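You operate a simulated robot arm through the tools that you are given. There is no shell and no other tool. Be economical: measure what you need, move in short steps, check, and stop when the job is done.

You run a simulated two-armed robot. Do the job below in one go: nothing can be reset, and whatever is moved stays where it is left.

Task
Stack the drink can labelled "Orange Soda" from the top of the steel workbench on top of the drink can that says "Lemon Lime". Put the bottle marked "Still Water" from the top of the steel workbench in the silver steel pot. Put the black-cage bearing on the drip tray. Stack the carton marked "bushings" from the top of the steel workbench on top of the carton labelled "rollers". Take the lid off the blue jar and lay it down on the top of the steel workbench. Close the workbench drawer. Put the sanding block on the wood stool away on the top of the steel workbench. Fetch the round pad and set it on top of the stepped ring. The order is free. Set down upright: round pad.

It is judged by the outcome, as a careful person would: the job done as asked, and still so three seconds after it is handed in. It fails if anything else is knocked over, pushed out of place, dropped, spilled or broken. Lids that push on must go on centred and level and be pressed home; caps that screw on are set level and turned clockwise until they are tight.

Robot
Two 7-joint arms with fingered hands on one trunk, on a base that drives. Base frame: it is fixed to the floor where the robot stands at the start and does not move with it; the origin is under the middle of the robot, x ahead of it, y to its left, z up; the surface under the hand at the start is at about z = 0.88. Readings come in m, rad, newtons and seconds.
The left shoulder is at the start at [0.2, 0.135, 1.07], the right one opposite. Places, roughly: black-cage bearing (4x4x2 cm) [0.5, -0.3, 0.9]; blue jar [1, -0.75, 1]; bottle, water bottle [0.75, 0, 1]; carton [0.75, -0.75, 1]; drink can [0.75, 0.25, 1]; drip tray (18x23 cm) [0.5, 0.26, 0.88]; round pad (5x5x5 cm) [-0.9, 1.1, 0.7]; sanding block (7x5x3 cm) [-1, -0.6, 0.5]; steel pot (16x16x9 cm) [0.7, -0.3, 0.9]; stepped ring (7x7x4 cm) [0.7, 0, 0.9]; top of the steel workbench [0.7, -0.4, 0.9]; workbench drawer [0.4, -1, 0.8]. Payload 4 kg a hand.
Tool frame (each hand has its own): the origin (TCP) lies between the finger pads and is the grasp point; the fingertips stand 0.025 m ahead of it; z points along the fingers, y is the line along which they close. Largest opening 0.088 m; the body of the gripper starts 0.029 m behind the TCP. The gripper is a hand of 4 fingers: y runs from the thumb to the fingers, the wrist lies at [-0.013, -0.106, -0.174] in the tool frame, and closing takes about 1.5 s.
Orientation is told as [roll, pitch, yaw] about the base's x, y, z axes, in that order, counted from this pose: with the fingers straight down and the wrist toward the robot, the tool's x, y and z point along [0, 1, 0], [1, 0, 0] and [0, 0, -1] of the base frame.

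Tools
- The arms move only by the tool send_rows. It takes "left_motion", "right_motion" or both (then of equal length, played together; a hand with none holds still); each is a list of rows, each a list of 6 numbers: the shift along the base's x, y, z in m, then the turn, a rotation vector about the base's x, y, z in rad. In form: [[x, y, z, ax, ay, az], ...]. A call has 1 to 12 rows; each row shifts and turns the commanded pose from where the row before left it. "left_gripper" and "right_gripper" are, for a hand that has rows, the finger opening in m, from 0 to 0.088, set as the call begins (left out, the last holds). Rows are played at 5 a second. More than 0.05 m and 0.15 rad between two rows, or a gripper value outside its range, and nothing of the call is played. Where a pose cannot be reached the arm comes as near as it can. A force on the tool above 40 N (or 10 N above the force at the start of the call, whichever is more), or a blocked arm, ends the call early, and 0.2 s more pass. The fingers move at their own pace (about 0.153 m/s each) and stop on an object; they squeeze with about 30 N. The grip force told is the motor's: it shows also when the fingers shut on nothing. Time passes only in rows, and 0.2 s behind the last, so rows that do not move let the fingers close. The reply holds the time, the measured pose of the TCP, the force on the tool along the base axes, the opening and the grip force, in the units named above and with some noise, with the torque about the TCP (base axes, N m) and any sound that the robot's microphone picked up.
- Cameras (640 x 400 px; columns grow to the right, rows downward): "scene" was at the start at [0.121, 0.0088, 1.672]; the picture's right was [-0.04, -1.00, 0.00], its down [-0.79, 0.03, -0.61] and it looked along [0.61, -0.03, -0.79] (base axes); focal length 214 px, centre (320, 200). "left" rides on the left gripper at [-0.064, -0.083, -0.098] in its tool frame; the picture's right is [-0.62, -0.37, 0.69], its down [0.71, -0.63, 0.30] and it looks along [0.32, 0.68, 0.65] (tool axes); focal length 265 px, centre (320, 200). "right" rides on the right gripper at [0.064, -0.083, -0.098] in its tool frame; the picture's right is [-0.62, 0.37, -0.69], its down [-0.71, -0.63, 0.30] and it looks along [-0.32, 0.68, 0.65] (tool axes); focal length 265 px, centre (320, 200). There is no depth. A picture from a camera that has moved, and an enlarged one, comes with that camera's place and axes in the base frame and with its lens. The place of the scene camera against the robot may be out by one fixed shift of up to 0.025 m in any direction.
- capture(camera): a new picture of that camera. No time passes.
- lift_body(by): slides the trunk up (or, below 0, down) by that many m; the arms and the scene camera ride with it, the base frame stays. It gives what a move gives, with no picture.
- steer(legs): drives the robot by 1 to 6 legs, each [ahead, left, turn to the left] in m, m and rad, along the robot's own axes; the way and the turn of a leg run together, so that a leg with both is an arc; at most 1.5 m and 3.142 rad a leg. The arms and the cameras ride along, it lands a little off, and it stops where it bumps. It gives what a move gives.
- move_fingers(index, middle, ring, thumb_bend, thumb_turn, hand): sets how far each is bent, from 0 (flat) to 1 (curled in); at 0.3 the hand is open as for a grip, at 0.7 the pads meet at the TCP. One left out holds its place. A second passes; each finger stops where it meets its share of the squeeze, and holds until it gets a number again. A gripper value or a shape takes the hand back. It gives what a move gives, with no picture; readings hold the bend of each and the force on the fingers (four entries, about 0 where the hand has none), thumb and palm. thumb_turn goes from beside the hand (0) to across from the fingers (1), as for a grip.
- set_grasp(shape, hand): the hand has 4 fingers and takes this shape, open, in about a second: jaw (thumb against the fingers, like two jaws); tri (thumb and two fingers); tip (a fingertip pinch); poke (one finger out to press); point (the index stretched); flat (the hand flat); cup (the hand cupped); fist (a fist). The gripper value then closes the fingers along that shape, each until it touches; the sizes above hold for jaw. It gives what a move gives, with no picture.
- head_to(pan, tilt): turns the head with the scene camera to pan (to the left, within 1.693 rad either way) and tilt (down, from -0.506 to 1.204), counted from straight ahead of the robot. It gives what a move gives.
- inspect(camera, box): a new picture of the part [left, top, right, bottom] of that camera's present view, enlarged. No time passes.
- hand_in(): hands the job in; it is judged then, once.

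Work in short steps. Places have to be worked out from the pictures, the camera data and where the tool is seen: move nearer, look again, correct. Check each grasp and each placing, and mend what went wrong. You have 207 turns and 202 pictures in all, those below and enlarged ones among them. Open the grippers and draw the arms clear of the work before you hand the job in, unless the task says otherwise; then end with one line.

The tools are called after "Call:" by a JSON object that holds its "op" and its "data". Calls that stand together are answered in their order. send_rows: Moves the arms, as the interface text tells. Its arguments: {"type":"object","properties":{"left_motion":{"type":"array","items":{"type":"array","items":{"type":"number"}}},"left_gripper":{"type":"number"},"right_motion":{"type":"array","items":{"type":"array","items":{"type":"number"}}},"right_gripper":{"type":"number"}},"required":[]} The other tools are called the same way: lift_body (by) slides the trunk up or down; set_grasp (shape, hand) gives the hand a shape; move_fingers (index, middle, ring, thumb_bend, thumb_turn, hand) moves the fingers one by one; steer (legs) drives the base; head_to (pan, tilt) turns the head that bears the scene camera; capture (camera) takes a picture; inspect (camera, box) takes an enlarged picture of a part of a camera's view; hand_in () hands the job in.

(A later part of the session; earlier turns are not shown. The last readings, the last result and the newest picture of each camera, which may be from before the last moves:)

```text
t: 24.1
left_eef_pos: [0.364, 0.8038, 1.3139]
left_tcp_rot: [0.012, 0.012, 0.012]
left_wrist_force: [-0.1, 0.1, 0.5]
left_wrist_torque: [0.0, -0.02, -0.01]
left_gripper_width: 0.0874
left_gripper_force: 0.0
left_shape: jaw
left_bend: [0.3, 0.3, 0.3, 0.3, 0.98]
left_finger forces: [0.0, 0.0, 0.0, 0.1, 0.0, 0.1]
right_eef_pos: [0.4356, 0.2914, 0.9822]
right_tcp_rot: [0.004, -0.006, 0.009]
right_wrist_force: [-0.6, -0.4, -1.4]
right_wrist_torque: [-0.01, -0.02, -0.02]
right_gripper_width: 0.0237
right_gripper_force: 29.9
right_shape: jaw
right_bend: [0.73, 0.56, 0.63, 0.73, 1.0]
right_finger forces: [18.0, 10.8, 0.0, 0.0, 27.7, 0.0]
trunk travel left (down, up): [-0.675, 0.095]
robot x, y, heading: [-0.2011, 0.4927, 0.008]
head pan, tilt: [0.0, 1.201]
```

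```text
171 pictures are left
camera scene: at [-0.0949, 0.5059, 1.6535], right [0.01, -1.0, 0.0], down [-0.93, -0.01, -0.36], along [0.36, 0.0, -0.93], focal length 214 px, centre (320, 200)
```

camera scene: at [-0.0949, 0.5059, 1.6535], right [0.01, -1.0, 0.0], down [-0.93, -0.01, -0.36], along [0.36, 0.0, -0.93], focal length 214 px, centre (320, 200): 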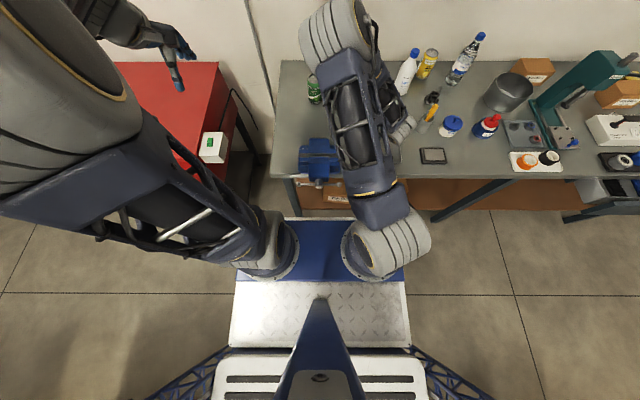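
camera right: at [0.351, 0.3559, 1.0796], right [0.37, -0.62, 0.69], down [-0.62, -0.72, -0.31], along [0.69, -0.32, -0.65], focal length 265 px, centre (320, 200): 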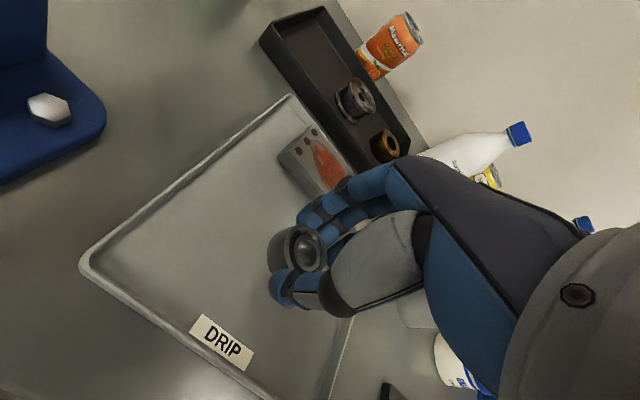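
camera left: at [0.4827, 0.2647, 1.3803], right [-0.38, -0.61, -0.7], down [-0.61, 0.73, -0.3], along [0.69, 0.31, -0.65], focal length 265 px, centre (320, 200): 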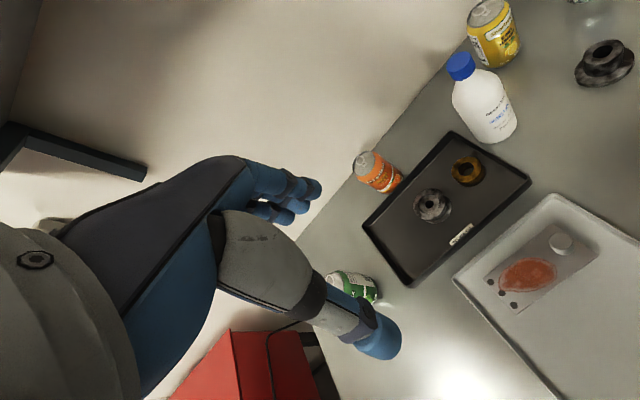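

Clear now; continue lowering the bearing.

Call:
{"op": "send_rows", "data": {"right_motion": [[0, 0, -0.025, 0, 0, 0], [0, 0, -0.025, 0, 0, 0], [0, 0, -0.01, 0, 0, 0], [0, 0, 0, 0, 0, 0]]}}

Call:
{"op": "capture", "data": {"camera": "right"}}

```text
t: 25.1
left_eef_pos: [0.3629, 0.8033, 1.3128]
left_tcp_rot: [0.01, 0.012, 0.011]
left_wrist_force: [-0.3, 0.0, -1.4]
left_wrist_torque: [0.01, 0.03, 0.01]
left_gripper_width: 0.0874
left_gripper_force: 0.2
left_shape: jaw
left_bend: [0.3, 0.3, 0.3, 0.3, 0.98]
left_finger forces: [0.0, 0.0, 0.0, 0.0, 0.0, 0.0]
right_eef_pos: [0.4349, 0.2916, 0.9218]
right_tcp_rot: [0.003, -0.005, 0.007]
right_wrist_force: [0.1, 0.1, 0.0]
right_wrist_torque: [0.04, -0.01, -0.01]
right_gripper_width: 0.0235
right_gripper_force: 30.3
right_shape: jaw
right_bend: [0.73, 0.56, 0.63, 0.73, 1.0]
right_finger forces: [17.9, 10.9, 0.1, 0.0, 27.8, 0.0]
trunk travel left (down, up): [-0.675, 0.095]
robot x, y, heading: [-0.2009, 0.4917, 0.015]
head pan, tilt: [0.0, 1.201]
```

```text
170 pictures are left
camera right: at [0.3508, 0.356, 1.019], right [0.37, -0.62, 0.69], down [-0.62, -0.72, -0.31], along [0.69, -0.32, -0.65], focal length 265 px, centre (320, 200)
```

right: 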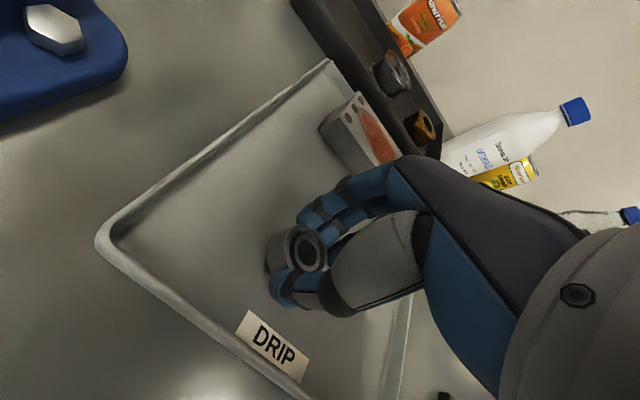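

Continue in small steps until contact.

Call:
{"op": "send_rows", "data": {"right_motion": [[0, 0, -0.004, 0, 0, 0], [0, 0, -0.004, 0, 0, 0], [0, 0, -0.003, 0, 0, 0], [0, 0, 0, 0, 0, 0]]}}

Call:
{"op": "inspect", "data": {"camera": "right", "box": [200, 160, 400, 360]}}

```text
t: 26.1
left_eef_pos: [0.3638, 0.8031, 1.313]
left_tcp_rot: [0.009, 0.013, 0.012]
left_wrist_force: [-0.4, -0.2, 0.1]
left_wrist_torque: [0.01, 0.02, 0.0]
left_gripper_width: 0.0877
left_gripper_force: 0.0
left_shape: jaw
left_bend: [0.3, 0.3, 0.3, 0.3, 0.98]
left_finger forces: [0.0, 0.0, 0.1, 0.0, 0.0, 0.0]
right_eef_pos: [0.4351, 0.2916, 0.9141]
right_tcp_rot: [0.001, -0.013, 0.006]
right_wrist_force: [-2.0, 1.7, 37.5]
right_wrist_torque: [-0.04, -0.01, 0.0]
right_gripper_width: 0.0265
right_gripper_force: 29.6
right_shape: jaw
right_bend: [0.74, 0.55, 0.63, 0.73, 1.0]
right_finger forces: [20.9, 13.0, 0.1, 0.0, 35.0, 0.1]
trunk travel left (down, up): [-0.675, 0.095]
robot x, y, heading: [-0.1997, 0.4933, 0.012]
head pan, tilt: [0.0, 1.201]
```

```text
2.00 times, centred on (300, 260) of right
camera zoom: at [0.351, 0.3564, 1.0101], right [0.37, -0.62, 0.69], down [-0.62, -0.72, -0.31], along [0.69, -0.32, -0.65], focal length 531 px, centre (360, 80)
```

zoom: 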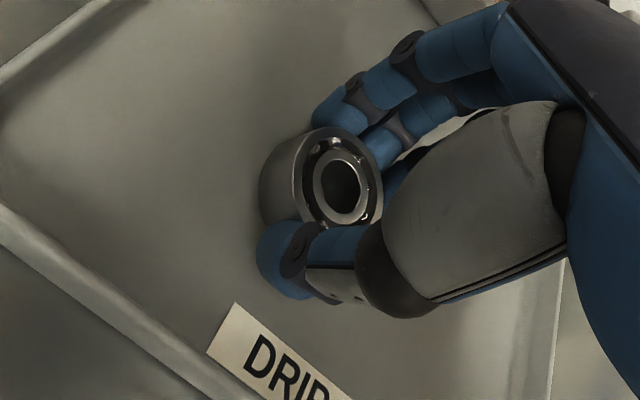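

Contact with the tray (37 N). Relieve slightly and open.

Call:
{"op": "send_rows", "data": {"right_motion": [[0, 0, 0.004, 0, 0, 0], [0, 0, 0, 0, 0, 0], [0, 0, 0, 0, 0, 0], [0, 0, 0, 0, 0, 0], [0, 0, 0, 0, 0, 0]], "right_gripper": 0.07}}

Call:
{"op": "send_rows", "data": {"right_motion": [[0, 0, 0.03, 0, 0, 0], [0, 0, 0.04, 0, 0, 0], [0, 0, 0.045, 0, 0, 0], [0, 0, 0.045, 0, 0, 0], [0, 0, 0.045, 0, 0, 0], [0, 0, 0.045, 0, 0, 0]]}}

Call:
{"op": "capture", "data": {"camera": "right"}}

```text
t: 27.3
left_eef_pos: [0.365, 0.8028, 1.313]
left_tcp_rot: [0.01, 0.014, 0.013]
left_wrist_force: [0.4, 0.1, 0.9]
left_wrist_torque: [0.0, -0.01, 0.0]
left_gripper_width: 0.0877
left_gripper_force: 0.0
left_shape: jaw
left_bend: [0.3, 0.3, 0.3, 0.3, 0.98]
left_finger forces: [0.1, 0.0, 0.0, 0.0, 0.0, 0.0]
right_eef_pos: [0.4347, 0.2917, 0.9142]
right_tcp_rot: [0.004, -0.004, 0.01]
right_wrist_force: [-0.1, 0.0, -0.5]
right_wrist_torque: [0.01, 0.01, -0.01]
right_gripper_width: 0.0698
right_gripper_force: 0.0
right_shape: jaw
right_bend: [0.27, 0.34, 0.32, 0.5, 0.99]
right_finger forces: [0.1, 0.1, 0.1, 0.0, 0.0, 0.0]
trunk travel left (down, up): [-0.675, 0.095]
robot x, y, heading: [-0.2018, 0.4918, 0.011]
head pan, tilt: [0.0, 1.201]
```

```text
t: 28.7
left_eef_pos: [0.3653, 0.8045, 1.3127]
left_tcp_rot: [0.01, 0.015, 0.012]
left_wrist_force: [0.2, 0.5, -0.1]
left_wrist_torque: [-0.01, 0.04, 0.0]
left_gripper_width: 0.0877
left_gripper_force: 0.2
left_shape: jaw
left_bend: [0.3, 0.3, 0.3, 0.3, 0.98]
left_finger forces: [0.0, 0.1, 0.1, 0.1, 0.0, 0.1]
right_eef_pos: [0.4332, 0.2912, 1.1659]
right_tcp_rot: [0.004, -0.005, 0.01]
right_wrist_force: [0.2, 0.3, 1.0]
right_wrist_torque: [0.0, 0.03, -0.02]
right_gripper_width: 0.0699
right_gripper_force: 0.1
right_shape: jaw
right_bend: [0.27, 0.34, 0.32, 0.5, 0.99]
right_finger forces: [0.0, 0.0, 0.1, 0.1, 0.1, 0.0]
trunk travel left (down, up): [-0.675, 0.095]
robot x, y, heading: [-0.1956, 0.491, 0.014]
head pan, tilt: [0.0, 1.201]
```

```text
168 pictures are left
camera right: at [0.3491, 0.355, 1.2639], right [0.37, -0.62, 0.69], down [-0.62, -0.72, -0.31], along [0.69, -0.32, -0.65], focal length 265 px, centre (320, 200)
```

right: 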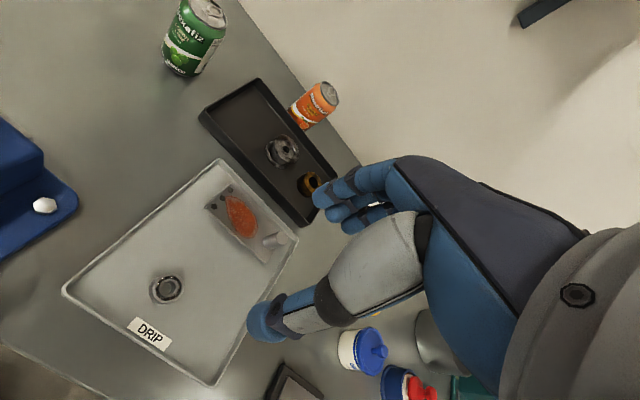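

The bearing sits on the drip tray. Next the cans, to be done with the left arm from around (0, 0.19): green ≈ (0.71, 0.53), orange ≈ (0.85, 0.33). Retract the right hand and drive back.

Call:
{"op": "send_rows", "data": {"right_motion": [[-0.03, -0.03, 0.02, 0, 0, 0], [-0.03, -0.035, 0.02, 0, 0, 0], [-0.01, -0.04, 0.02, 0, 0, 0], [0, -0.045, 0.02, 0, 0, 0], [0, -0.045, 0, 0, 0, 0]]}}

Call:
{"op": "steer", "data": {"legs": [[0, -0.31, -0.012], [0.2, 0, 0]]}}

Call:
{"op": "capture", "data": {"camera": "left"}}

```text
refused: row 2 steps farther than a row can; nothing moved
```

```text
t: 32.0
left_eef_pos: [0.5695, 0.4857, 1.3139]
left_tcp_rot: [0.011, 0.014, -0.001]
left_wrist_force: [-0.3, 0.9, -0.6]
left_wrist_torque: [0.01, 0.0, 0.01]
left_gripper_width: 0.0874
left_gripper_force: 0.1
left_shape: jaw
left_bend: [0.3, 0.3, 0.3, 0.3, 0.98]
left_finger forces: [0.0, 0.0, 0.1, 0.0, 0.0, 0.0]
right_eef_pos: [0.631, -0.0295, 1.166]
right_tcp_rot: [0.003, -0.004, -0.006]
right_wrist_force: [1.1, -0.3, 0.2]
right_wrist_torque: [0.01, 0.0, -0.01]
right_gripper_width: 0.07
right_gripper_force: 0.1
right_shape: jaw
right_bend: [0.27, 0.34, 0.32, 0.5, 0.99]
right_finger forces: [0.0, 0.0, 0.0, 0.0, 0.0, 0.1]
trunk travel left (down, up): [-0.675, 0.095]
robot x, y, heading: [0.0039, 0.1799, -0.002]
head pan, tilt: [0.0, 1.201]
```

```text
167 pictures are left
camera left: at [0.4876, 0.4198, 1.4107], right [-0.38, -0.61, -0.69], down [-0.63, 0.72, -0.29], along [0.68, 0.33, -0.66], focal length 265 px, centre (320, 200)
```

left: 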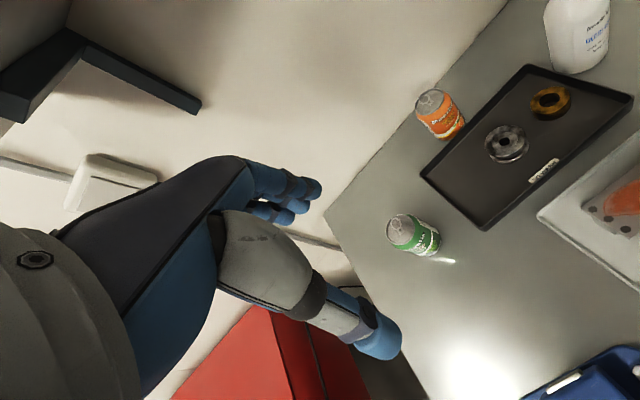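

Orange can top ≈ (0.860, 0.327), green ≈ (0.712, 0.522). Move the right arm aside, and the left hand above the orange can.

Call:
{"op": "send_rows", "data": {"right_motion": [[-0.02, -0.03, 0.03, 0, 0, 0], [-0.02, -0.03, 0.03, 0, 0, 0], [-0.02, -0.04, 0.02, 0, 0, 0], [0, -0.045, 0.01, 0, 0, 0], [0, -0.045, 0, 0, 0, 0], [0, -0.04, 0, 0, 0, 0], [0, 0, 0, 0, 0, 0], [0, 0, 0, 0, 0, 0]], "left_motion": [[0.04, -0.02, -0.02, -0.011, -0.014, 0], [0.04, -0.02, -0.02, 0, 0, 0], [0.04, -0.02, -0.02, 0, 0, 0], [0.04, -0.02, -0.02, 0, 0, 0], [0.04, -0.02, -0.02, 0, 0, 0], [0.04, -0.02, -0.02, 0, 0, 0], [0.04, -0.02, -0.02, 0, 0, 0], [0.011, -0.019, -0.03, 0, 0, 0]], "left_gripper": 0.088}}

Call:
{"op": "capture", "data": {"camera": "left"}}

Call:
{"op": "capture", "data": {"camera": "scene"}}

```text
t: 33.8
left_eef_pos: [0.862, 0.3251, 1.1444]
left_tcp_rot: [-0.001, -0.002, -0.002]
left_wrist_force: [0.1, 0.2, 0.6]
left_wrist_torque: [-0.01, -0.01, 0.03]
left_gripper_width: 0.0876
left_gripper_force: 0.1
left_shape: jaw
left_bend: [0.3, 0.3, 0.3, 0.3, 0.98]
left_finger forces: [0.1, 0.0, 0.0, 0.1, 0.0, 0.0]
right_eef_pos: [0.5715, -0.2596, 1.2558]
right_tcp_rot: [0.003, -0.004, -0.006]
right_wrist_force: [-0.4, 0.2, 0.0]
right_wrist_torque: [0.0, -0.03, 0.0]
right_gripper_width: 0.0697
right_gripper_force: 0.0
right_shape: jaw
right_bend: [0.27, 0.34, 0.32, 0.5, 0.99]
right_finger forces: [0.0, 0.0, 0.1, 0.0, 0.1, 0.0]
trunk travel left (down, up): [-0.675, 0.095]
robot x, y, heading: [0.0031, 0.183, -0.002]
head pan, tilt: [0.0, 1.201]
```

```text
166 pictures are left
camera left: at [0.778, 0.261, 1.2403], right [-0.37, -0.62, -0.69], down [-0.63, 0.71, -0.31], along [0.68, 0.32, -0.65], focal length 265 px, centre (320, 200)
```

left: 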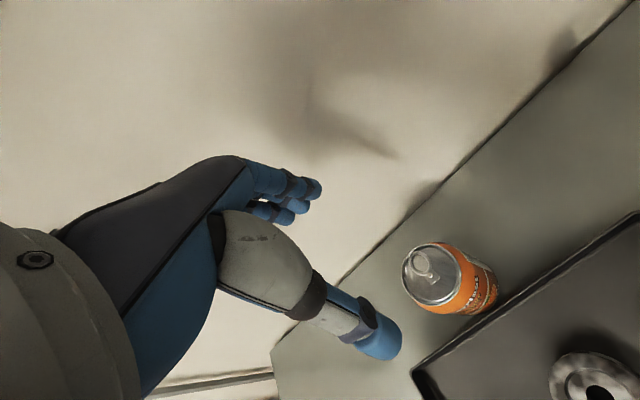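

```text
165 pictures are left
camera scene: at [0.106, 0.1944, 1.6535], right [0.0, -1.0, 0.0], down [-0.93, 0.0, -0.36], along [0.36, 0.0, -0.93], focal length 214 px, centre (320, 200)
```

scene: 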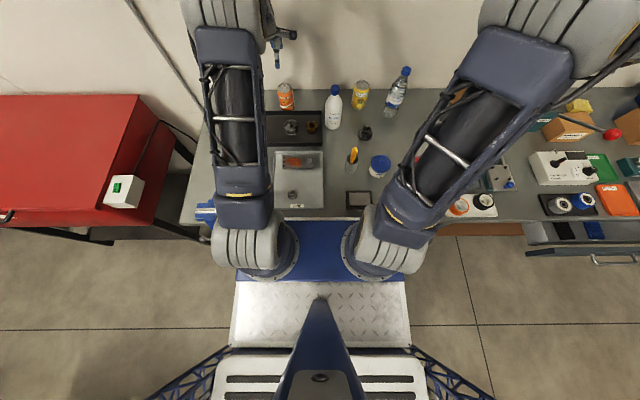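

Orange can top centre ≈ (0.8615, 0.322). Descend to 1.04 and look.

Call:
{"op": "send_rows", "data": {"left_motion": [[0, -0.003, -0.045, 0, 0, 0], [0, 0, -0.045, 0, 0, 0], [0, 0, -0.015, 0, 0, 0], [0, 0, 0, 0, 0, 0]]}}

Call:
{"op": "capture", "data": {"camera": "left"}}

```text
t: 34.8
left_eef_pos: [0.8607, 0.3226, 1.0369]
left_tcp_rot: [-0.002, -0.002, -0.002]
left_wrist_force: [0.5, 0.0, -0.6]
left_wrist_torque: [0.0, -0.01, 0.0]
left_gripper_width: 0.0876
left_gripper_force: 0.0
left_shape: jaw
left_bend: [0.3, 0.3, 0.3, 0.3, 0.98]
left_finger forces: [0.0, 0.0, 0.0, 0.1, 0.0, 0.0]
right_eef_pos: [0.5709, -0.2596, 1.256]
right_tcp_rot: [0.003, -0.005, -0.006]
right_wrist_force: [-0.2, -1.2, 0.2]
right_wrist_torque: [-0.01, -0.02, 0.02]
right_gripper_width: 0.0697
right_gripper_force: 0.1
right_shape: jaw
right_bend: [0.27, 0.34, 0.32, 0.5, 0.99]
right_finger forces: [0.0, 0.0, 0.1, 0.0, 0.0, 0.1]
trunk travel left (down, up): [-0.675, 0.095]
robot x, y, heading: [0.0081, 0.1818, -0.002]
head pan, tilt: [0.0, 1.201]
```

```text
164 pictures are left
camera left: at [0.7769, 0.2589, 1.1338], right [-0.37, -0.62, -0.69], down [-0.63, 0.72, -0.31], along [0.69, 0.32, -0.65], focal length 265 px, centre (320, 200)
```

left: 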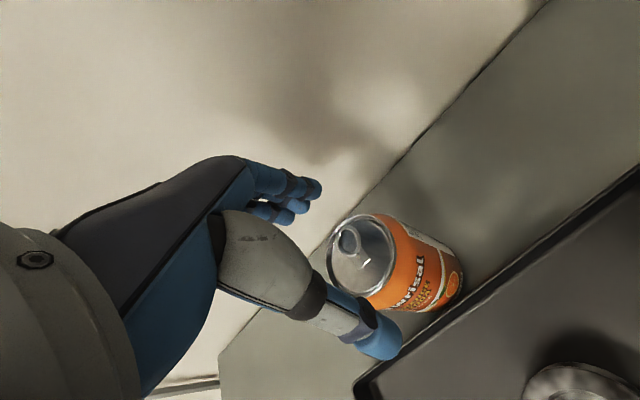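

Centred. Descend 5.5 cm around the can.

Call:
{"op": "send_rows", "data": {"left_motion": [[0, -0.001, -0.02, 0, 0, 0], [0, 0, -0.02, 0, 0, 0], [0, 0, -0.013, 0, 0, 0], [0, 0, 0, 0, 0, 0]]}}

Call:
{"op": "capture", "data": {"camera": "left"}}

```text
t: 35.8
left_eef_pos: [0.862, 0.3207, 0.9843]
left_tcp_rot: [-0.002, -0.001, -0.002]
left_wrist_force: [0.3, 0.4, 1.1]
left_wrist_torque: [-0.01, -0.01, 0.0]
left_gripper_width: 0.0881
left_gripper_force: 0.1
left_shape: jaw
left_bend: [0.3, 0.3, 0.3, 0.3, 0.98]
left_finger forces: [0.0, 0.0, 0.0, 0.0, 0.0, 0.0]
right_eef_pos: [0.5698, -0.2596, 1.2553]
right_tcp_rot: [0.004, -0.007, -0.004]
right_wrist_force: [0.2, 0.9, -0.4]
right_wrist_torque: [0.01, -0.01, -0.04]
right_gripper_width: 0.0698
right_gripper_force: 0.2
right_shape: jaw
right_bend: [0.27, 0.34, 0.32, 0.5, 0.99]
right_finger forces: [0.0, 0.1, 0.1, 0.0, 0.0, 0.1]
trunk travel left (down, up): [-0.675, 0.095]
robot x, y, heading: [0.0014, 0.1845, -0.004]
head pan, tilt: [0.0, 1.201]
```

```text
163 pictures are left
camera left: at [0.7772, 0.2572, 1.0812], right [-0.37, -0.62, -0.69], down [-0.63, 0.72, -0.31], along [0.69, 0.32, -0.65], focal length 265 px, centre (320, 200)
```

left: 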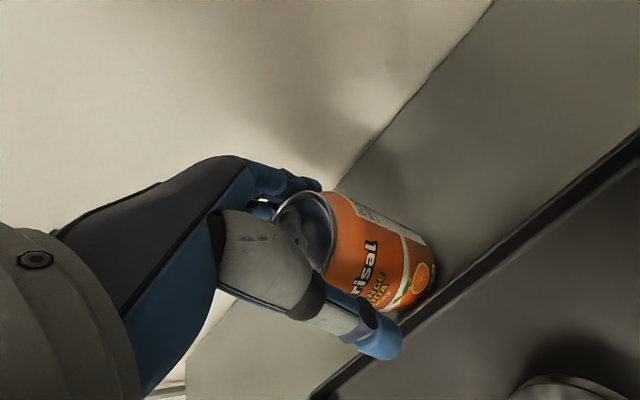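

Around the can without touching. Close the hand.

Call:
{"op": "send_rows", "data": {"left_motion": [[0, 0, 0, 0, 0, 0], [0, 0, 0, 0, 0, 0], [0, 0, 0, 0, 0, 0], [0, 0, 0, 0, 0, 0], [0, 0, 0, 0, 0, 0], [0, 0, 0, 0, 0, 0], [0, 0, 0, 0, 0, 0], [0, 0, 0, 0, 0, 0]], "left_gripper": 0.05}}

Call:
{"op": "inspect", "data": {"camera": "left", "box": [200, 140, 480, 400]}}

```text
t: 37.6
left_eef_pos: [0.8595, 0.3209, 0.983]
left_tcp_rot: [-0.002, -0.002, -0.003]
left_wrist_force: [0.3, 0.0, 0.9]
left_wrist_torque: [0.01, 0.03, 0.0]
left_gripper_width: 0.0578
left_gripper_force: 30.3
left_shape: jaw
left_bend: [0.28, 0.38, 0.38, 0.62, 0.99]
left_finger forces: [14.4, 8.5, 3.8, 0.0, 26.8, 0.0]
right_eef_pos: [0.5704, -0.2597, 1.2561]
right_tcp_rot: [0.003, -0.006, -0.006]
right_wrist_force: [-0.4, 0.2, -0.4]
right_wrist_torque: [0.01, -0.01, 0.02]
right_gripper_width: 0.0696
right_gripper_force: 0.0
right_shape: jaw
right_bend: [0.27, 0.34, 0.32, 0.5, 0.99]
right_finger forces: [0.0, 0.1, 0.1, 0.1, 0.1, 0.1]
trunk travel left (down, up): [-0.675, 0.095]
robot x, y, heading: [0.0056, 0.1881, -0.003]
head pan, tilt: [0.0, 1.201]
```

```text
1.54 times, centred on (340, 270) of left
camera zoom: at [0.7772, 0.2573, 1.0812], right [-0.37, -0.62, -0.69], down [-0.63, 0.72, -0.31], along [0.68, 0.32, -0.65], focal length 408 px, centre (289, 92)
```

zoom: 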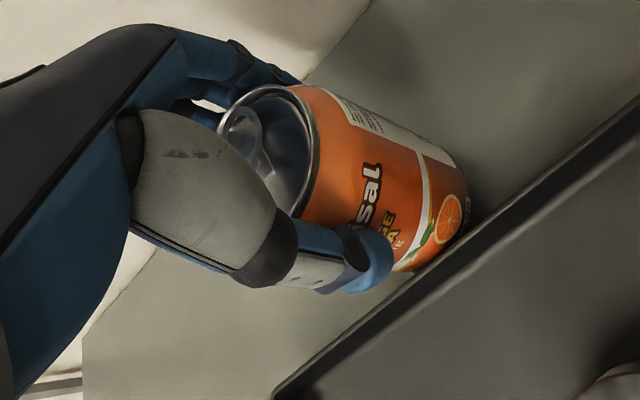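

Firm grasp (30 N). Lift 16 cm and look.

Call:
{"op": "send_rows", "data": {"left_motion": [[0, 0, 0.03, 0, 0, 0], [0, 0, 0.045, 0, 0, 0], [0, 0, 0.045, 0, 0, 0], [0, 0, 0.045, 0, 0, 0], [0, 0, 0, 0, 0, 0]]}}

Call:
{"op": "capture", "data": {"camera": "left"}}

Call:
{"op": "inspect", "data": {"camera": "scene", "box": [180, 20, 340, 220]}}

```text
t: 38.8
left_eef_pos: [0.8609, 0.3208, 1.1511]
left_tcp_rot: [-0.001, -0.001, -0.002]
left_wrist_force: [0.2, 0.2, -3.0]
left_wrist_torque: [-0.02, 0.01, 0.0]
left_gripper_width: 0.0581
left_gripper_force: 29.5
left_shape: jaw
left_bend: [0.28, 0.38, 0.38, 0.62, 0.99]
left_finger forces: [14.4, 8.7, 3.9, 0.0, 27.0, 0.0]
right_eef_pos: [0.5701, -0.2584, 1.2552]
right_tcp_rot: [0.004, -0.006, -0.006]
right_wrist_force: [0.0, 0.0, -0.4]
right_wrist_torque: [0.02, 0.0, -0.01]
right_gripper_width: 0.0698
right_gripper_force: 0.0
right_shape: jaw
right_bend: [0.27, 0.34, 0.32, 0.5, 0.99]
right_finger forces: [0.0, 0.0, 0.0, 0.0, 0.1, 0.0]
trunk travel left (down, up): [-0.675, 0.095]
robot x, y, heading: [-0.0002, 0.184, -0.008]
head pan, tilt: [0.0, 1.201]
```

```text
161 pictures are left
camera left: at [0.7768, 0.2566, 1.2474], right [-0.37, -0.62, -0.69], down [-0.63, 0.72, -0.31], along [0.68, 0.32, -0.65], focal length 265 px, centre (320, 200)
```

left: 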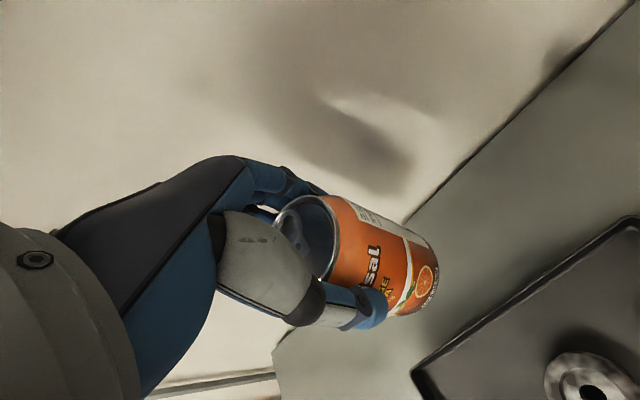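

```text
2.00 times, centred on (260, 120) of scene
camera zoom: at [0.1064, 0.1943, 1.6535], right [0.0, -1.0, 0.0], down [-0.93, 0.0, -0.36], along [0.36, 0.0, -0.93], focal length 429 px, centre (440, 360)
```

zoom: 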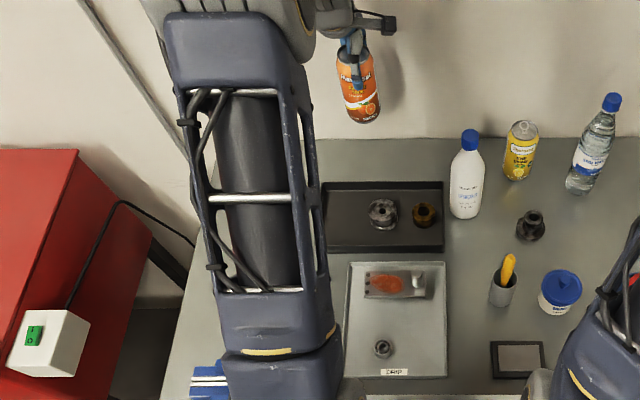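

The can hangs upright. I move to a viewpoint past the green can, near (0.60, 0.60, 1.19), to measure the green can accurately.

Call:
{"op": "send_rows", "data": {"left_motion": [[-0.03, 0.025, 0.03, 0, 0, 0], [-0.034, 0.036, 0, 0, 0, 0], [-0.034, 0.036, 0, 0, 0, 0], [-0.034, 0.036, 0, 0, 0, 0], [-0.034, 0.036, 0, 0, 0, 0], [-0.034, 0.036, 0, 0, 0, 0], [-0.034, 0.036, 0, 0, 0, 0], [-0.03, 0.036, 0.01, 0, 0, 0], [0, 0, 0, 0, 0, 0]]}}

Call:
{"op": "capture", "data": {"camera": "left"}}

```text
t: 40.8
left_eef_pos: [0.5996, 0.5971, 1.19]
left_tcp_rot: [-0.003, -0.001, -0.002]
left_wrist_force: [0.3, 0.7, -3.8]
left_wrist_torque: [-0.02, 0.02, -0.01]
left_gripper_width: 0.058
left_gripper_force: 30.5
left_shape: jaw
left_bend: [0.28, 0.38, 0.38, 0.62, 0.99]
left_finger forces: [14.8, 8.6, 4.3, 0.0, 27.3, 0.1]
right_eef_pos: [0.5694, -0.259, 1.254]
right_tcp_rot: [0.003, -0.005, -0.006]
right_wrist_force: [-0.6, 0.6, -0.4]
right_wrist_torque: [-0.02, -0.02, 0.03]
right_gripper_width: 0.0699
right_gripper_force: 0.1
right_shape: jaw
right_bend: [0.27, 0.34, 0.32, 0.5, 0.99]
right_finger forces: [0.0, 0.1, 0.0, 0.0, 0.1, 0.0]
trunk travel left (down, up): [-0.675, 0.095]
robot x, y, heading: [0.0038, 0.1853, -0.005]
head pan, tilt: [0.0, 1.201]
```

```text
159 pictures are left
camera left: at [0.5149, 0.5334, 1.2864], right [-0.37, -0.62, -0.69], down [-0.63, 0.72, -0.31], along [0.69, 0.32, -0.65], focal length 265 px, centre (320, 200)
```

left: 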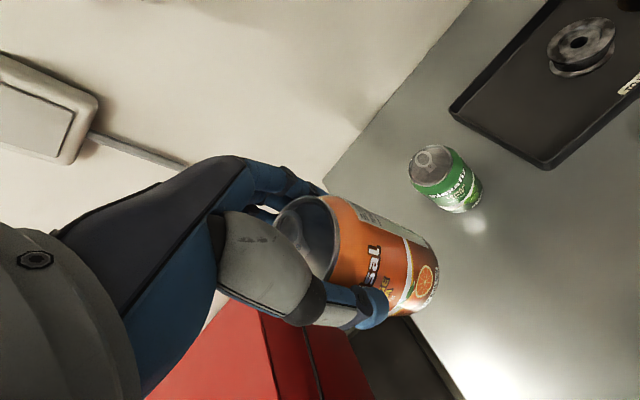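

Green can centre ≈ (0.714, 0.522). Move over it, hovering about 2 cm above, and look from the scene camera.

Call:
{"op": "send_rows", "data": {"left_motion": [[0.04, -0.025, 0, 0, 0, 0], [0.04, -0.025, 0, 0, 0, 0], [0.036, -0.023, 0, 0, 0, 0], [0, 0, -0.035, 0, 0, 0], [0, 0, -0.035, 0, 0, 0], [0, 0, 0, 0, 0, 0]]}}

Call:
{"op": "capture", "data": {"camera": "left"}}

Call:
{"op": "head_to", "data": {"pan": 0.55, "tilt": 0.8}}

Call:
{"op": "capture", "data": {"camera": "scene"}}

```text
t: 42.2
left_eef_pos: [0.7125, 0.5246, 1.1195]
left_tcp_rot: [-0.002, -0.002, -0.003]
left_wrist_force: [0.0, 0.0, -3.6]
left_wrist_torque: [-0.01, -0.01, 0.0]
left_gripper_width: 0.0578
left_gripper_force: 30.0
left_shape: jaw
left_bend: [0.28, 0.38, 0.38, 0.62, 0.99]
left_finger forces: [14.8, 8.6, 4.3, 0.1, 27.0, 0.1]
right_eef_pos: [0.5711, -0.2593, 1.2553]
right_tcp_rot: [0.003, -0.005, -0.006]
right_wrist_force: [0.9, -1.7, -0.3]
right_wrist_torque: [0.0, 0.01, -0.02]
right_gripper_width: 0.07
right_gripper_force: 0.1
right_shape: jaw
right_bend: [0.27, 0.34, 0.32, 0.5, 0.99]
right_finger forces: [0.1, 0.0, 0.0, 0.1, 0.0, 0.0]
trunk travel left (down, up): [-0.675, 0.095]
robot x, y, heading: [0.0058, 0.1822, -0.003]
head pan, tilt: [0.0, 1.201]
```

```text
158 pictures are left
camera left: at [0.6296, 0.4607, 1.2163], right [-0.37, -0.62, -0.69], down [-0.63, 0.72, -0.31], along [0.69, 0.32, -0.65], focal length 265 px, centre (320, 200)
```

left: 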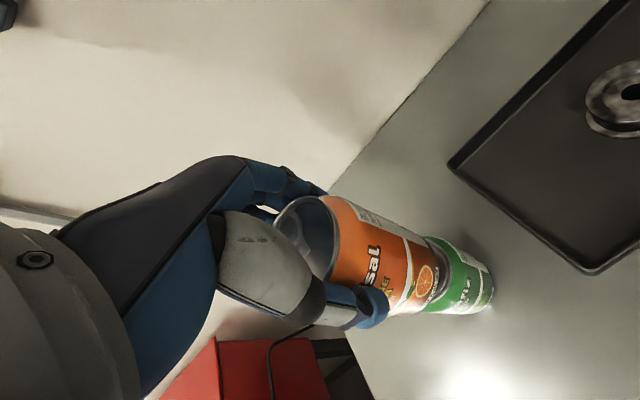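

```text
t: 43.2
left_eef_pos: [0.712, 0.5248, 1.1194]
left_tcp_rot: [-0.001, 0.0, -0.001]
left_wrist_force: [-0.3, 0.0, -2.7]
left_wrist_torque: [0.01, -0.01, 0.0]
left_gripper_width: 0.0578
left_gripper_force: 30.7
left_shape: jaw
left_bend: [0.28, 0.38, 0.38, 0.62, 0.99]
left_finger forces: [14.7, 8.6, 4.3, 0.1, 27.0, 0.1]
right_eef_pos: [0.5696, -0.26, 1.2563]
right_tcp_rot: [0.004, -0.004, -0.006]
right_wrist_force: [0.5, 0.0, -0.7]
right_wrist_torque: [-0.01, -0.01, 0.01]
right_gripper_width: 0.0697
right_gripper_force: 0.0
right_shape: jaw
right_bend: [0.27, 0.34, 0.32, 0.5, 0.99]
right_finger forces: [0.1, 0.1, 0.0, 0.0, 0.1, 0.0]
trunk travel left (down, up): [-0.675, 0.095]
robot x, y, heading: [0.0002, 0.184, -0.004]
head pan, tilt: [0.55, 0.799]
```

```text
157 pictures are left
camera scene: at [0.1194, 0.2364, 1.6812], right [0.52, -0.86, 0.0], down [-0.61, -0.37, -0.7], along [0.6, 0.36, -0.72], focal length 214 px, centre (320, 200)
```

scene: 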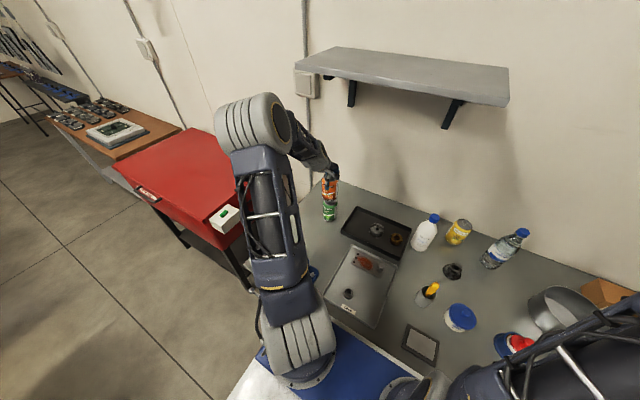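

Check the alignment zoomed from both cameras.

Call:
{"op": "inspect", "data": {"camera": "scene", "box": [280, 150, 380, 240]}}

Call:
{"op": "inspect", "data": {"camera": "left", "box": [260, 160, 520, 340]}}

```text
4.44 times, centred on (330, 195) of scene
camera zoom: at [0.1194, 0.2364, 1.6812], right [0.52, -0.86, 0.0], down [-0.61, -0.37, -0.7], along [0.6, 0.36, -0.72], focal length 953 px, centre (276, 222)
```

zoom: 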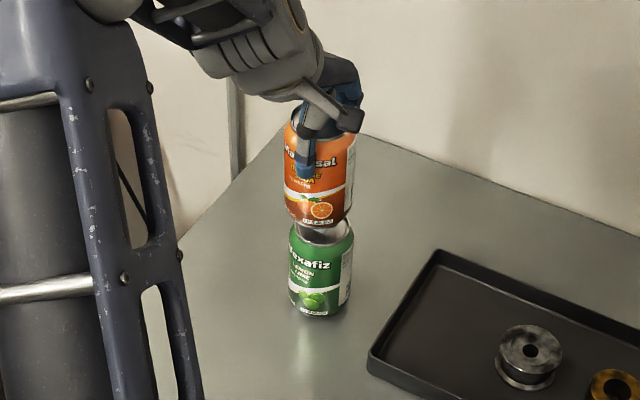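

```text
2.22 times, centred on (390, 250) of left
camera zoom: at [0.6295, 0.4608, 1.2166], right [-0.37, -0.62, -0.69], down [-0.63, 0.72, -0.31], along [0.68, 0.32, -0.65], focal length 590 px, centre (164, 89)
```

zoom: 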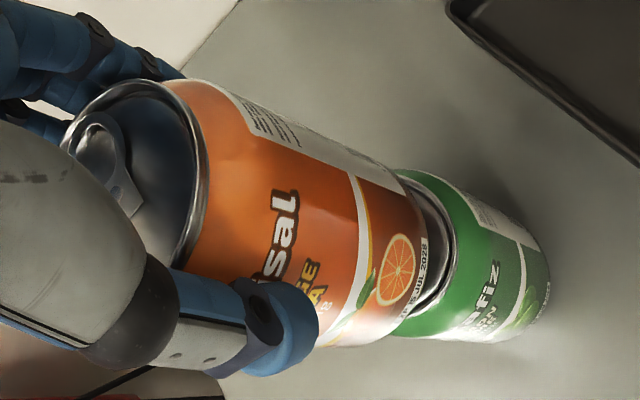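

Both views indicate the orange can should shift about (+0.004, -0.005). Apply and lower until contact.

Call:
{"op": "send_rows", "data": {"left_motion": [[0.004, -0.005, -0.006, 0, 0, 0], [0, 0, -0.006, 0, 0, 0], [0, 0, 0, 0, 0, 0]]}}

Call:
{"op": "inspect", "data": {"camera": "scene", "box": [280, 150, 380, 240]}}

Call:
{"op": "inspect", "data": {"camera": "left", "box": [260, 160, 520, 340]}}

```text
t: 44.0
left_eef_pos: [0.7171, 0.5198, 1.1077]
left_tcp_rot: [-0.002, -0.001, -0.002]
left_wrist_force: [-0.8, 1.3, -2.8]
left_wrist_torque: [-0.01, 0.02, 0.01]
left_gripper_width: 0.0578
left_gripper_force: 30.0
left_shape: jaw
left_bend: [0.28, 0.38, 0.38, 0.62, 0.99]
left_finger forces: [14.6, 8.6, 4.4, 0.1, 27.0, 0.0]
right_eef_pos: [0.5694, -0.2591, 1.2561]
right_tcp_rot: [0.005, -0.006, -0.004]
right_wrist_force: [-1.1, 0.0, -0.2]
right_wrist_torque: [0.02, -0.04, 0.02]
right_gripper_width: 0.0699
right_gripper_force: 0.1
right_shape: jaw
right_bend: [0.27, 0.34, 0.32, 0.5, 0.99]
right_finger forces: [0.0, 0.1, 0.0, 0.0, 0.0, 0.0]
trunk travel left (down, up): [-0.675, 0.095]
robot x, y, heading: [0.0064, 0.1844, -0.006]
head pan, tilt: [0.55, 0.799]
```

```text
4.44 times, centred on (330, 195) of scene
camera zoom: at [0.1194, 0.2364, 1.6812], right [0.52, -0.85, 0.0], down [-0.61, -0.37, -0.7], along [0.6, 0.36, -0.72], focal length 953 px, centre (276, 222)
```

zoom: 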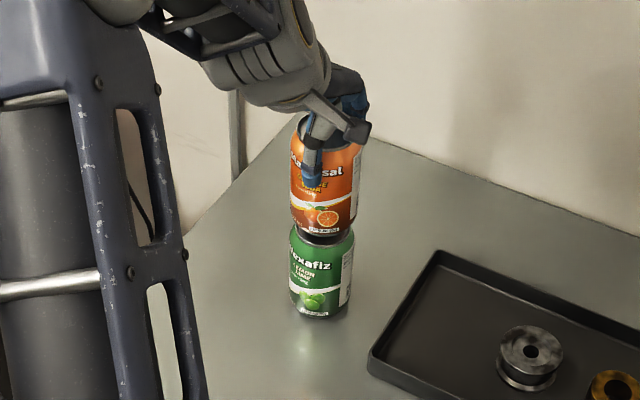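

```text
2.22 times, centred on (390, 250) of left
camera zoom: at [0.6334, 0.4567, 1.2052], right [-0.37, -0.62, -0.69], down [-0.63, 0.72, -0.31], along [0.68, 0.32, -0.65], focal length 590 px, centre (164, 89)
```

zoom: 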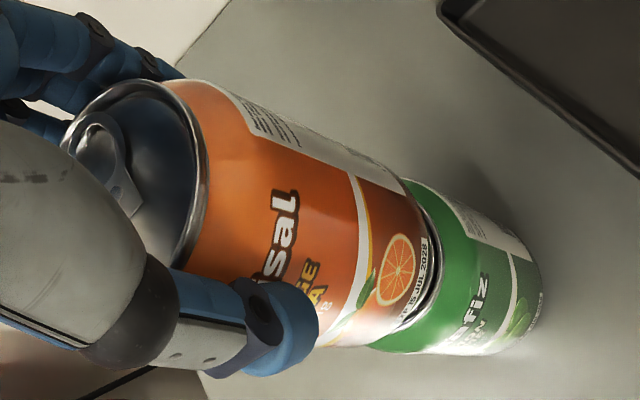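

Well aligned now. Lower in small steps to contact.

Call:
{"op": "send_rows", "data": {"left_motion": [[0, 0, -0.004, 0, 0, 0], [0, 0, -0.004, 0, 0, 0], [0, 0, -0.003, 0, 0, 0], [0, 0, 0, 0, 0, 0]]}}

Call:
{"op": "inspect", "data": {"camera": "scene", "box": [280, 150, 380, 240]}}

```text
t: 45.0
left_eef_pos: [0.717, 0.521, 1.0991]
left_tcp_rot: [-0.001, -0.002, -0.003]
left_wrist_force: [-1.5, -1.5, 10.3]
left_wrist_torque: [-0.04, 0.12, -0.01]
left_gripper_width: 0.0575
left_gripper_force: 29.9
left_shape: jaw
left_bend: [0.73, 0.38, 0.39, 0.62, 0.98]
left_finger forces: [14.9, 8.6, 4.3, 0.0, 28.8, 0.1]
right_eef_pos: [0.5696, -0.2588, 1.2561]
right_tcp_rot: [0.003, -0.006, -0.005]
right_wrist_force: [0.2, 0.0, -0.3]
right_wrist_torque: [0.01, 0.0, -0.01]
right_gripper_width: 0.0699
right_gripper_force: 0.0
right_shape: jaw
right_bend: [0.27, 0.34, 0.32, 0.5, 0.99]
right_finger forces: [0.0, 0.0, 0.0, 0.1, 0.1, 0.0]
trunk travel left (down, up): [-0.675, 0.095]
robot x, y, heading: [-0.0023, 0.1836, -0.003]
head pan, tilt: [0.55, 0.799]
```

```text
4.44 times, centred on (330, 195) of scene
camera zoom: at [0.1189, 0.2362, 1.6815], right [0.52, -0.85, 0.0], down [-0.61, -0.37, -0.7], along [0.6, 0.36, -0.72], focal length 953 px, centre (276, 222)
```

zoom: 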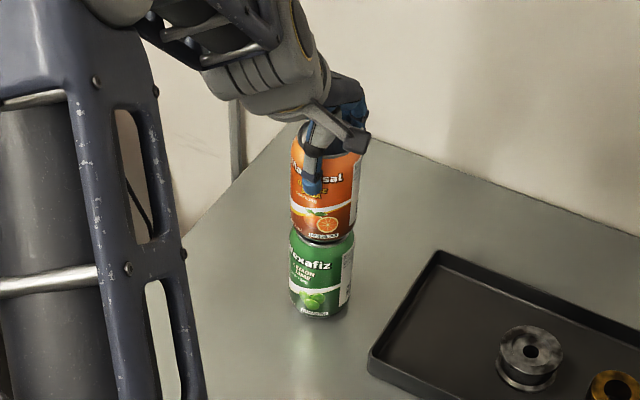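

Contact at about 10–13 N. Release, opening gently.

Call:
{"op": "send_rows", "data": {"left_motion": [[0, 0, 0.001, 0, 0, 0], [0, 0, 0, 0, 0, 0], [0, 0, 0, 0, 0, 0]], "left_gripper": 0.068}}

Call:
{"op": "send_rows", "data": {"left_motion": [[0, 0, 0, 0, 0, 0], [0, 0, 0, 0, 0, 0], [0, 0, 0, 0, 0, 0]], "left_gripper": 0.088}}

Call:
{"op": "inspect", "data": {"camera": "scene", "box": [280, 150, 380, 240]}}

Call:
{"op": "capture", "data": {"camera": "left"}}

```text
t: 45.8
left_eef_pos: [0.7175, 0.5214, 1.0975]
left_tcp_rot: [-0.002, 0.001, -0.003]
left_wrist_force: [0.3, -0.4, -0.4]
left_wrist_torque: [-0.01, 0.0, 0.0]
left_gripper_width: 0.0677
left_gripper_force: 0.0
left_shape: jaw
left_bend: [0.27, 0.35, 0.32, 0.52, 0.99]
left_finger forces: [0.0, 0.0, 0.0, 0.0, 0.0, 0.0]
right_eef_pos: [0.5705, -0.2597, 1.2555]
right_tcp_rot: [0.003, -0.004, -0.006]
right_wrist_force: [-0.1, 0.7, 0.5]
right_wrist_torque: [-0.01, -0.01, 0.0]
right_gripper_width: 0.0697
right_gripper_force: 0.0
right_shape: jaw
right_bend: [0.27, 0.34, 0.32, 0.5, 0.99]
right_finger forces: [0.0, 0.0, 0.1, 0.0, 0.0, 0.0]
trunk travel left (down, up): [-0.675, 0.095]
robot x, y, heading: [0.0044, 0.181, -0.005]
head pan, tilt: [0.55, 0.799]
```

```text
t: 46.6
left_eef_pos: [0.7173, 0.5203, 1.0976]
left_tcp_rot: [-0.001, -0.001, -0.002]
left_wrist_force: [0.7, -0.1, 0.3]
left_wrist_torque: [-0.01, -0.01, 0.0]
left_gripper_width: 0.088
left_gripper_force: 0.1
left_shape: jaw
left_bend: [0.3, 0.3, 0.3, 0.3, 0.98]
left_finger forces: [0.1, 0.1, 0.0, 0.0, 0.1, 0.1]
right_eef_pos: [0.5716, -0.2595, 1.2548]
right_tcp_rot: [0.003, -0.005, -0.006]
right_wrist_force: [0.0, 0.1, 0.4]
right_wrist_torque: [-0.01, 0.0, -0.01]
right_gripper_width: 0.0698
right_gripper_force: 0.0
right_shape: jaw
right_bend: [0.27, 0.34, 0.32, 0.5, 0.99]
right_finger forces: [0.0, 0.0, 0.0, 0.0, 0.0, 0.0]
trunk travel left (down, up): [-0.675, 0.095]
robot x, y, heading: [0.0046, 0.1848, -0.005]
head pan, tilt: [0.55, 0.799]
```

```text
4.44 times, centred on (330, 195) of scene
camera zoom: at [0.1193, 0.2364, 1.6812], right [0.52, -0.85, 0.0], down [-0.61, -0.37, -0.7], along [0.6, 0.36, -0.72], focal length 953 px, centre (276, 222)
```

zoom: 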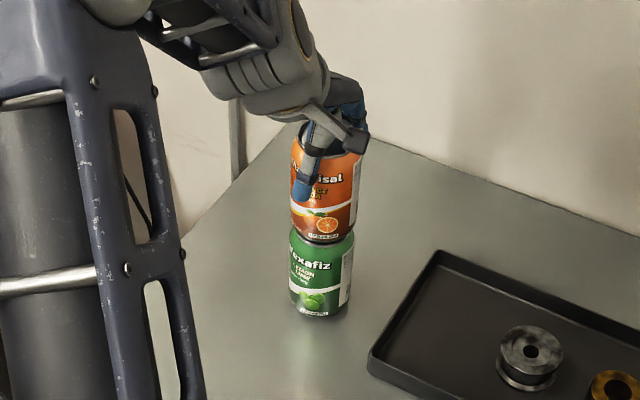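

```text
150 pictures are left
camera left: at [0.6337, 0.4573, 1.1953], right [-0.37, -0.62, -0.69], down [-0.63, 0.72, -0.31], along [0.69, 0.32, -0.65], focal length 265 px, centre (320, 200)
```

left: 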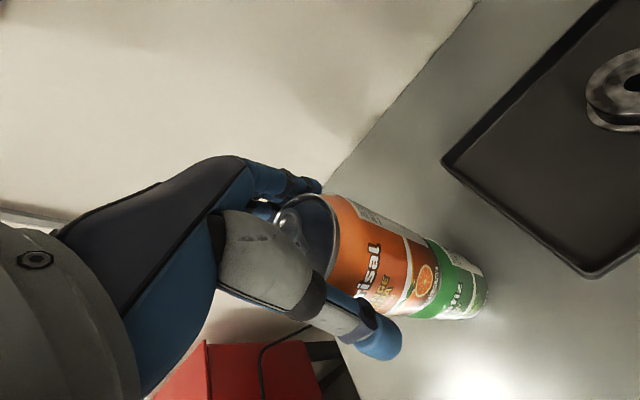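

The stack stands. Rise straight up and retreat.

Call:
{"op": "send_rows", "data": {"left_motion": [[0, 0, 0.02, 0, 0, 0], [0, 0, 0.025, 0, 0, 0], [0, 0, 0.03, 0, 0, 0], [0, 0, 0.045, 0, 0, 0], [-0.02, 0, 0.04, 0, 0, 0], [-0.04, 0, 0.02, 0, 0, 0], [-0.045, 0, 0, 0, 0, 0]]}}

Call:
{"op": "inspect", "data": {"camera": "scene", "box": [280, 150, 380, 240]}}

```text
t: 48.2
left_eef_pos: [0.6132, 0.5223, 1.2787]
left_tcp_rot: [-0.002, 0.001, -0.003]
left_wrist_force: [0.4, 0.0, 0.1]
left_wrist_torque: [0.01, 0.01, 0.02]
left_gripper_width: 0.088
left_gripper_force: 0.1
left_shape: jaw
left_bend: [0.3, 0.3, 0.3, 0.3, 0.98]
left_finger forces: [0.0, 0.0, 0.0, 0.0, 0.1, 0.0]
right_eef_pos: [0.57, -0.2589, 1.2555]
right_tcp_rot: [0.001, -0.006, -0.006]
right_wrist_force: [0.7, -0.7, 0.6]
right_wrist_torque: [-0.03, -0.03, -0.02]
right_gripper_width: 0.0699
right_gripper_force: 0.1
right_shape: jaw
right_bend: [0.27, 0.34, 0.32, 0.5, 0.99]
right_finger forces: [0.0, 0.1, 0.0, 0.0, 0.0, 0.0]
trunk travel left (down, up): [-0.675, 0.095]
robot x, y, heading: [0.0034, 0.1838, -0.004]
head pan, tilt: [0.55, 0.799]
```

```text
4.44 times, centred on (330, 195) of scene
camera zoom: at [0.1197, 0.2366, 1.6812], right [0.52, -0.85, 0.0], down [-0.61, -0.37, -0.7], along [0.6, 0.36, -0.72], focal length 953 px, centre (276, 222)
```

zoom: 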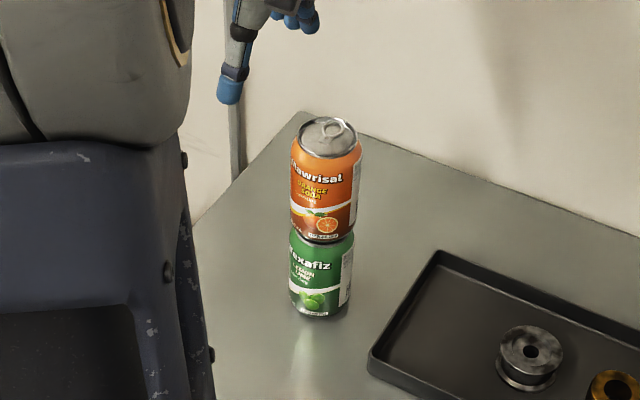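

Orange-on-green done. Next the water bottle: cap top ≈ (0.853, -0.14, 1.09). I bring the right hand near above it.

Call:
{"op": "send_rows", "data": {"right_motion": [[0.04, 0.01, 0, 0, 0, 0], [0.045, 0.015, 0, 0, 0, 0], [0.045, 0.02, 0, 0, 0, 0], [0.045, 0.025, 0, 0, 0, 0], [0.04, 0.025, 0, 0, 0, 0], [0.045, 0.02, -0.01, 0, 0, 0], [0.02, 0.005, -0.02, 0, 0, 0], [0, 0, 0, 0, 0, 0]], "right_gripper": 0.088}}

Call:
{"op": "capture", "data": {"camera": "right"}}

```text
refused: row 4 steps farther than a row can; nothing moved
```

```text
148 pictures are left
camera right: at [0.4871, -0.1934, 1.3532], right [0.36, -0.62, 0.69], down [-0.63, -0.71, -0.31], along [0.68, -0.33, -0.65], focal length 265 px, centre (320, 200)
```

right: 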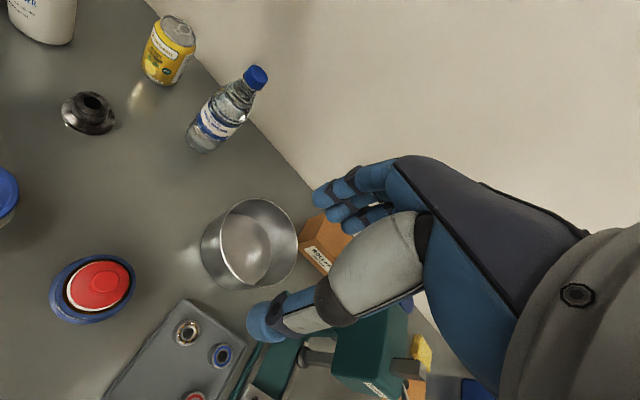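

Bottle now measured at (0.834, -0.134); pot centre ≈ (0.696, -0.314). Move above the bottle with legal steps.

Call:
{"op": "send_rows", "data": {"right_motion": [[0.038, 0.018, -0.004, 0, 0, 0], [0.038, 0.018, -0.004, 0, 0, 0], [0.038, 0.018, -0.004, 0, 0, 0], [0.038, 0.018, -0.004, 0, 0, 0], [0.038, 0.018, -0.004, 0, 0, 0], [0.038, 0.018, -0.004, 0, 0, 0], [0.036, 0.017, -0.01, 0, 0, 0], [0, 0, 0, 0, 0, 0]], "right_gripper": 0.088}}

Call:
{"op": "capture", "data": {"camera": "right"}}

```text
t: 50.0
left_eef_pos: [0.6135, 0.5225, 1.2796]
left_tcp_rot: [-0.001, 0.0, -0.001]
left_wrist_force: [0.9, 0.5, -0.2]
left_wrist_torque: [0.02, 0.03, 0.03]
left_gripper_width: 0.0877
left_gripper_force: 0.0
left_shape: jaw
left_bend: [0.3, 0.3, 0.3, 0.3, 0.98]
left_finger forces: [0.1, 0.0, 0.1, 0.0, 0.1, 0.0]
right_eef_pos: [0.8344, -0.1345, 1.2203]
right_tcp_rot: [0.002, -0.005, -0.006]
right_wrist_force: [0.2, -0.6, -0.8]
right_wrist_torque: [0.0, -0.01, 0.0]
right_gripper_width: 0.0878
right_gripper_force: 0.0
right_shape: jaw
right_bend: [0.3, 0.3, 0.3, 0.3, 0.98]
right_finger forces: [0.0, 0.0, 0.1, 0.0, 0.0, 0.1]
trunk travel left (down, up): [-0.675, 0.095]
robot x, y, heading: [0.004, 0.1799, 0.0]
head pan, tilt: [0.55, 0.799]
```

```text
147 pictures are left
camera right: at [0.7515, -0.0686, 1.3181], right [0.36, -0.62, 0.69], down [-0.63, -0.71, -0.31], along [0.69, -0.33, -0.65], focal length 265 px, centre (320, 200)
```

right: 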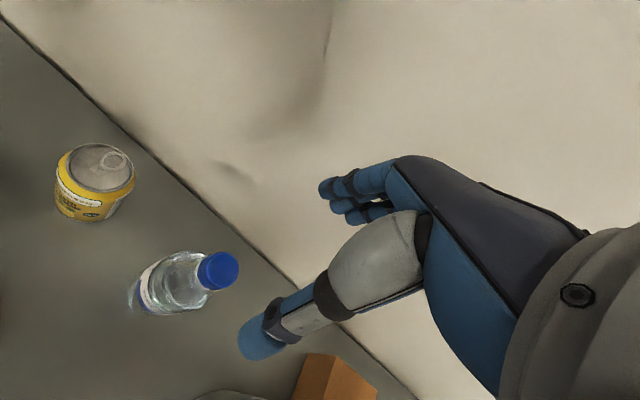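

Cap ≈ (0.842, -0.135). Descend to 1.14 with a small x correction and look.

Call:
{"op": "send_rows", "data": {"right_motion": [[0.004, 0, -0.04, 0, 0, 0], [0, 0, -0.035, 0, 0, 0], [0, 0, 0, 0, 0, 0]]}}

Call:
{"op": "capture", "data": {"camera": "right"}}

```text
t: 50.8
left_eef_pos: [0.6135, 0.5227, 1.279]
left_tcp_rot: [-0.001, 0.001, -0.002]
left_wrist_force: [-0.3, 0.2, -0.7]
left_wrist_torque: [0.0, 0.02, 0.0]
left_gripper_width: 0.0877
left_gripper_force: 0.1
left_shape: jaw
left_bend: [0.3, 0.3, 0.3, 0.3, 0.98]
left_finger forces: [0.0, 0.1, 0.0, 0.1, 0.0, 0.1]
right_eef_pos: [0.8384, -0.1368, 1.1445]
right_tcp_rot: [0.002, -0.006, -0.006]
right_wrist_force: [0.5, 1.0, -0.1]
right_wrist_torque: [-0.01, 0.02, -0.01]
right_gripper_width: 0.0878
right_gripper_force: 0.1
right_shape: jaw
right_bend: [0.3, 0.3, 0.3, 0.3, 0.98]
right_finger forces: [0.0, 0.0, 0.0, 0.0, 0.0, 0.1]
trunk travel left (down, up): [-0.675, 0.095]
robot x, y, heading: [-0.0009, 0.18, -0.004]
head pan, tilt: [0.55, 0.799]
```

```text
146 pictures are left
camera right: at [0.7546, -0.0712, 1.2427], right [0.36, -0.62, 0.69], down [-0.63, -0.71, -0.31], along [0.68, -0.33, -0.65], focal length 265 px, centre (320, 200)
```

right: 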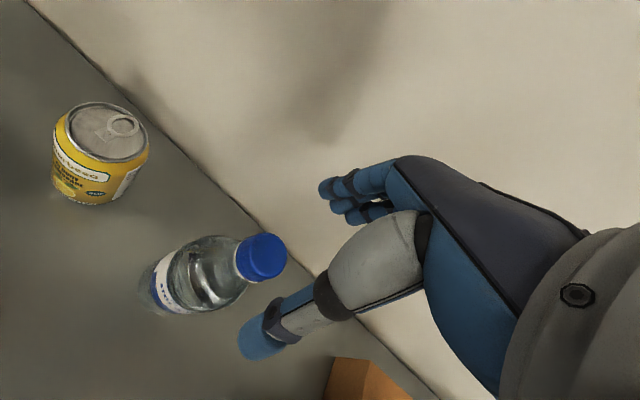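

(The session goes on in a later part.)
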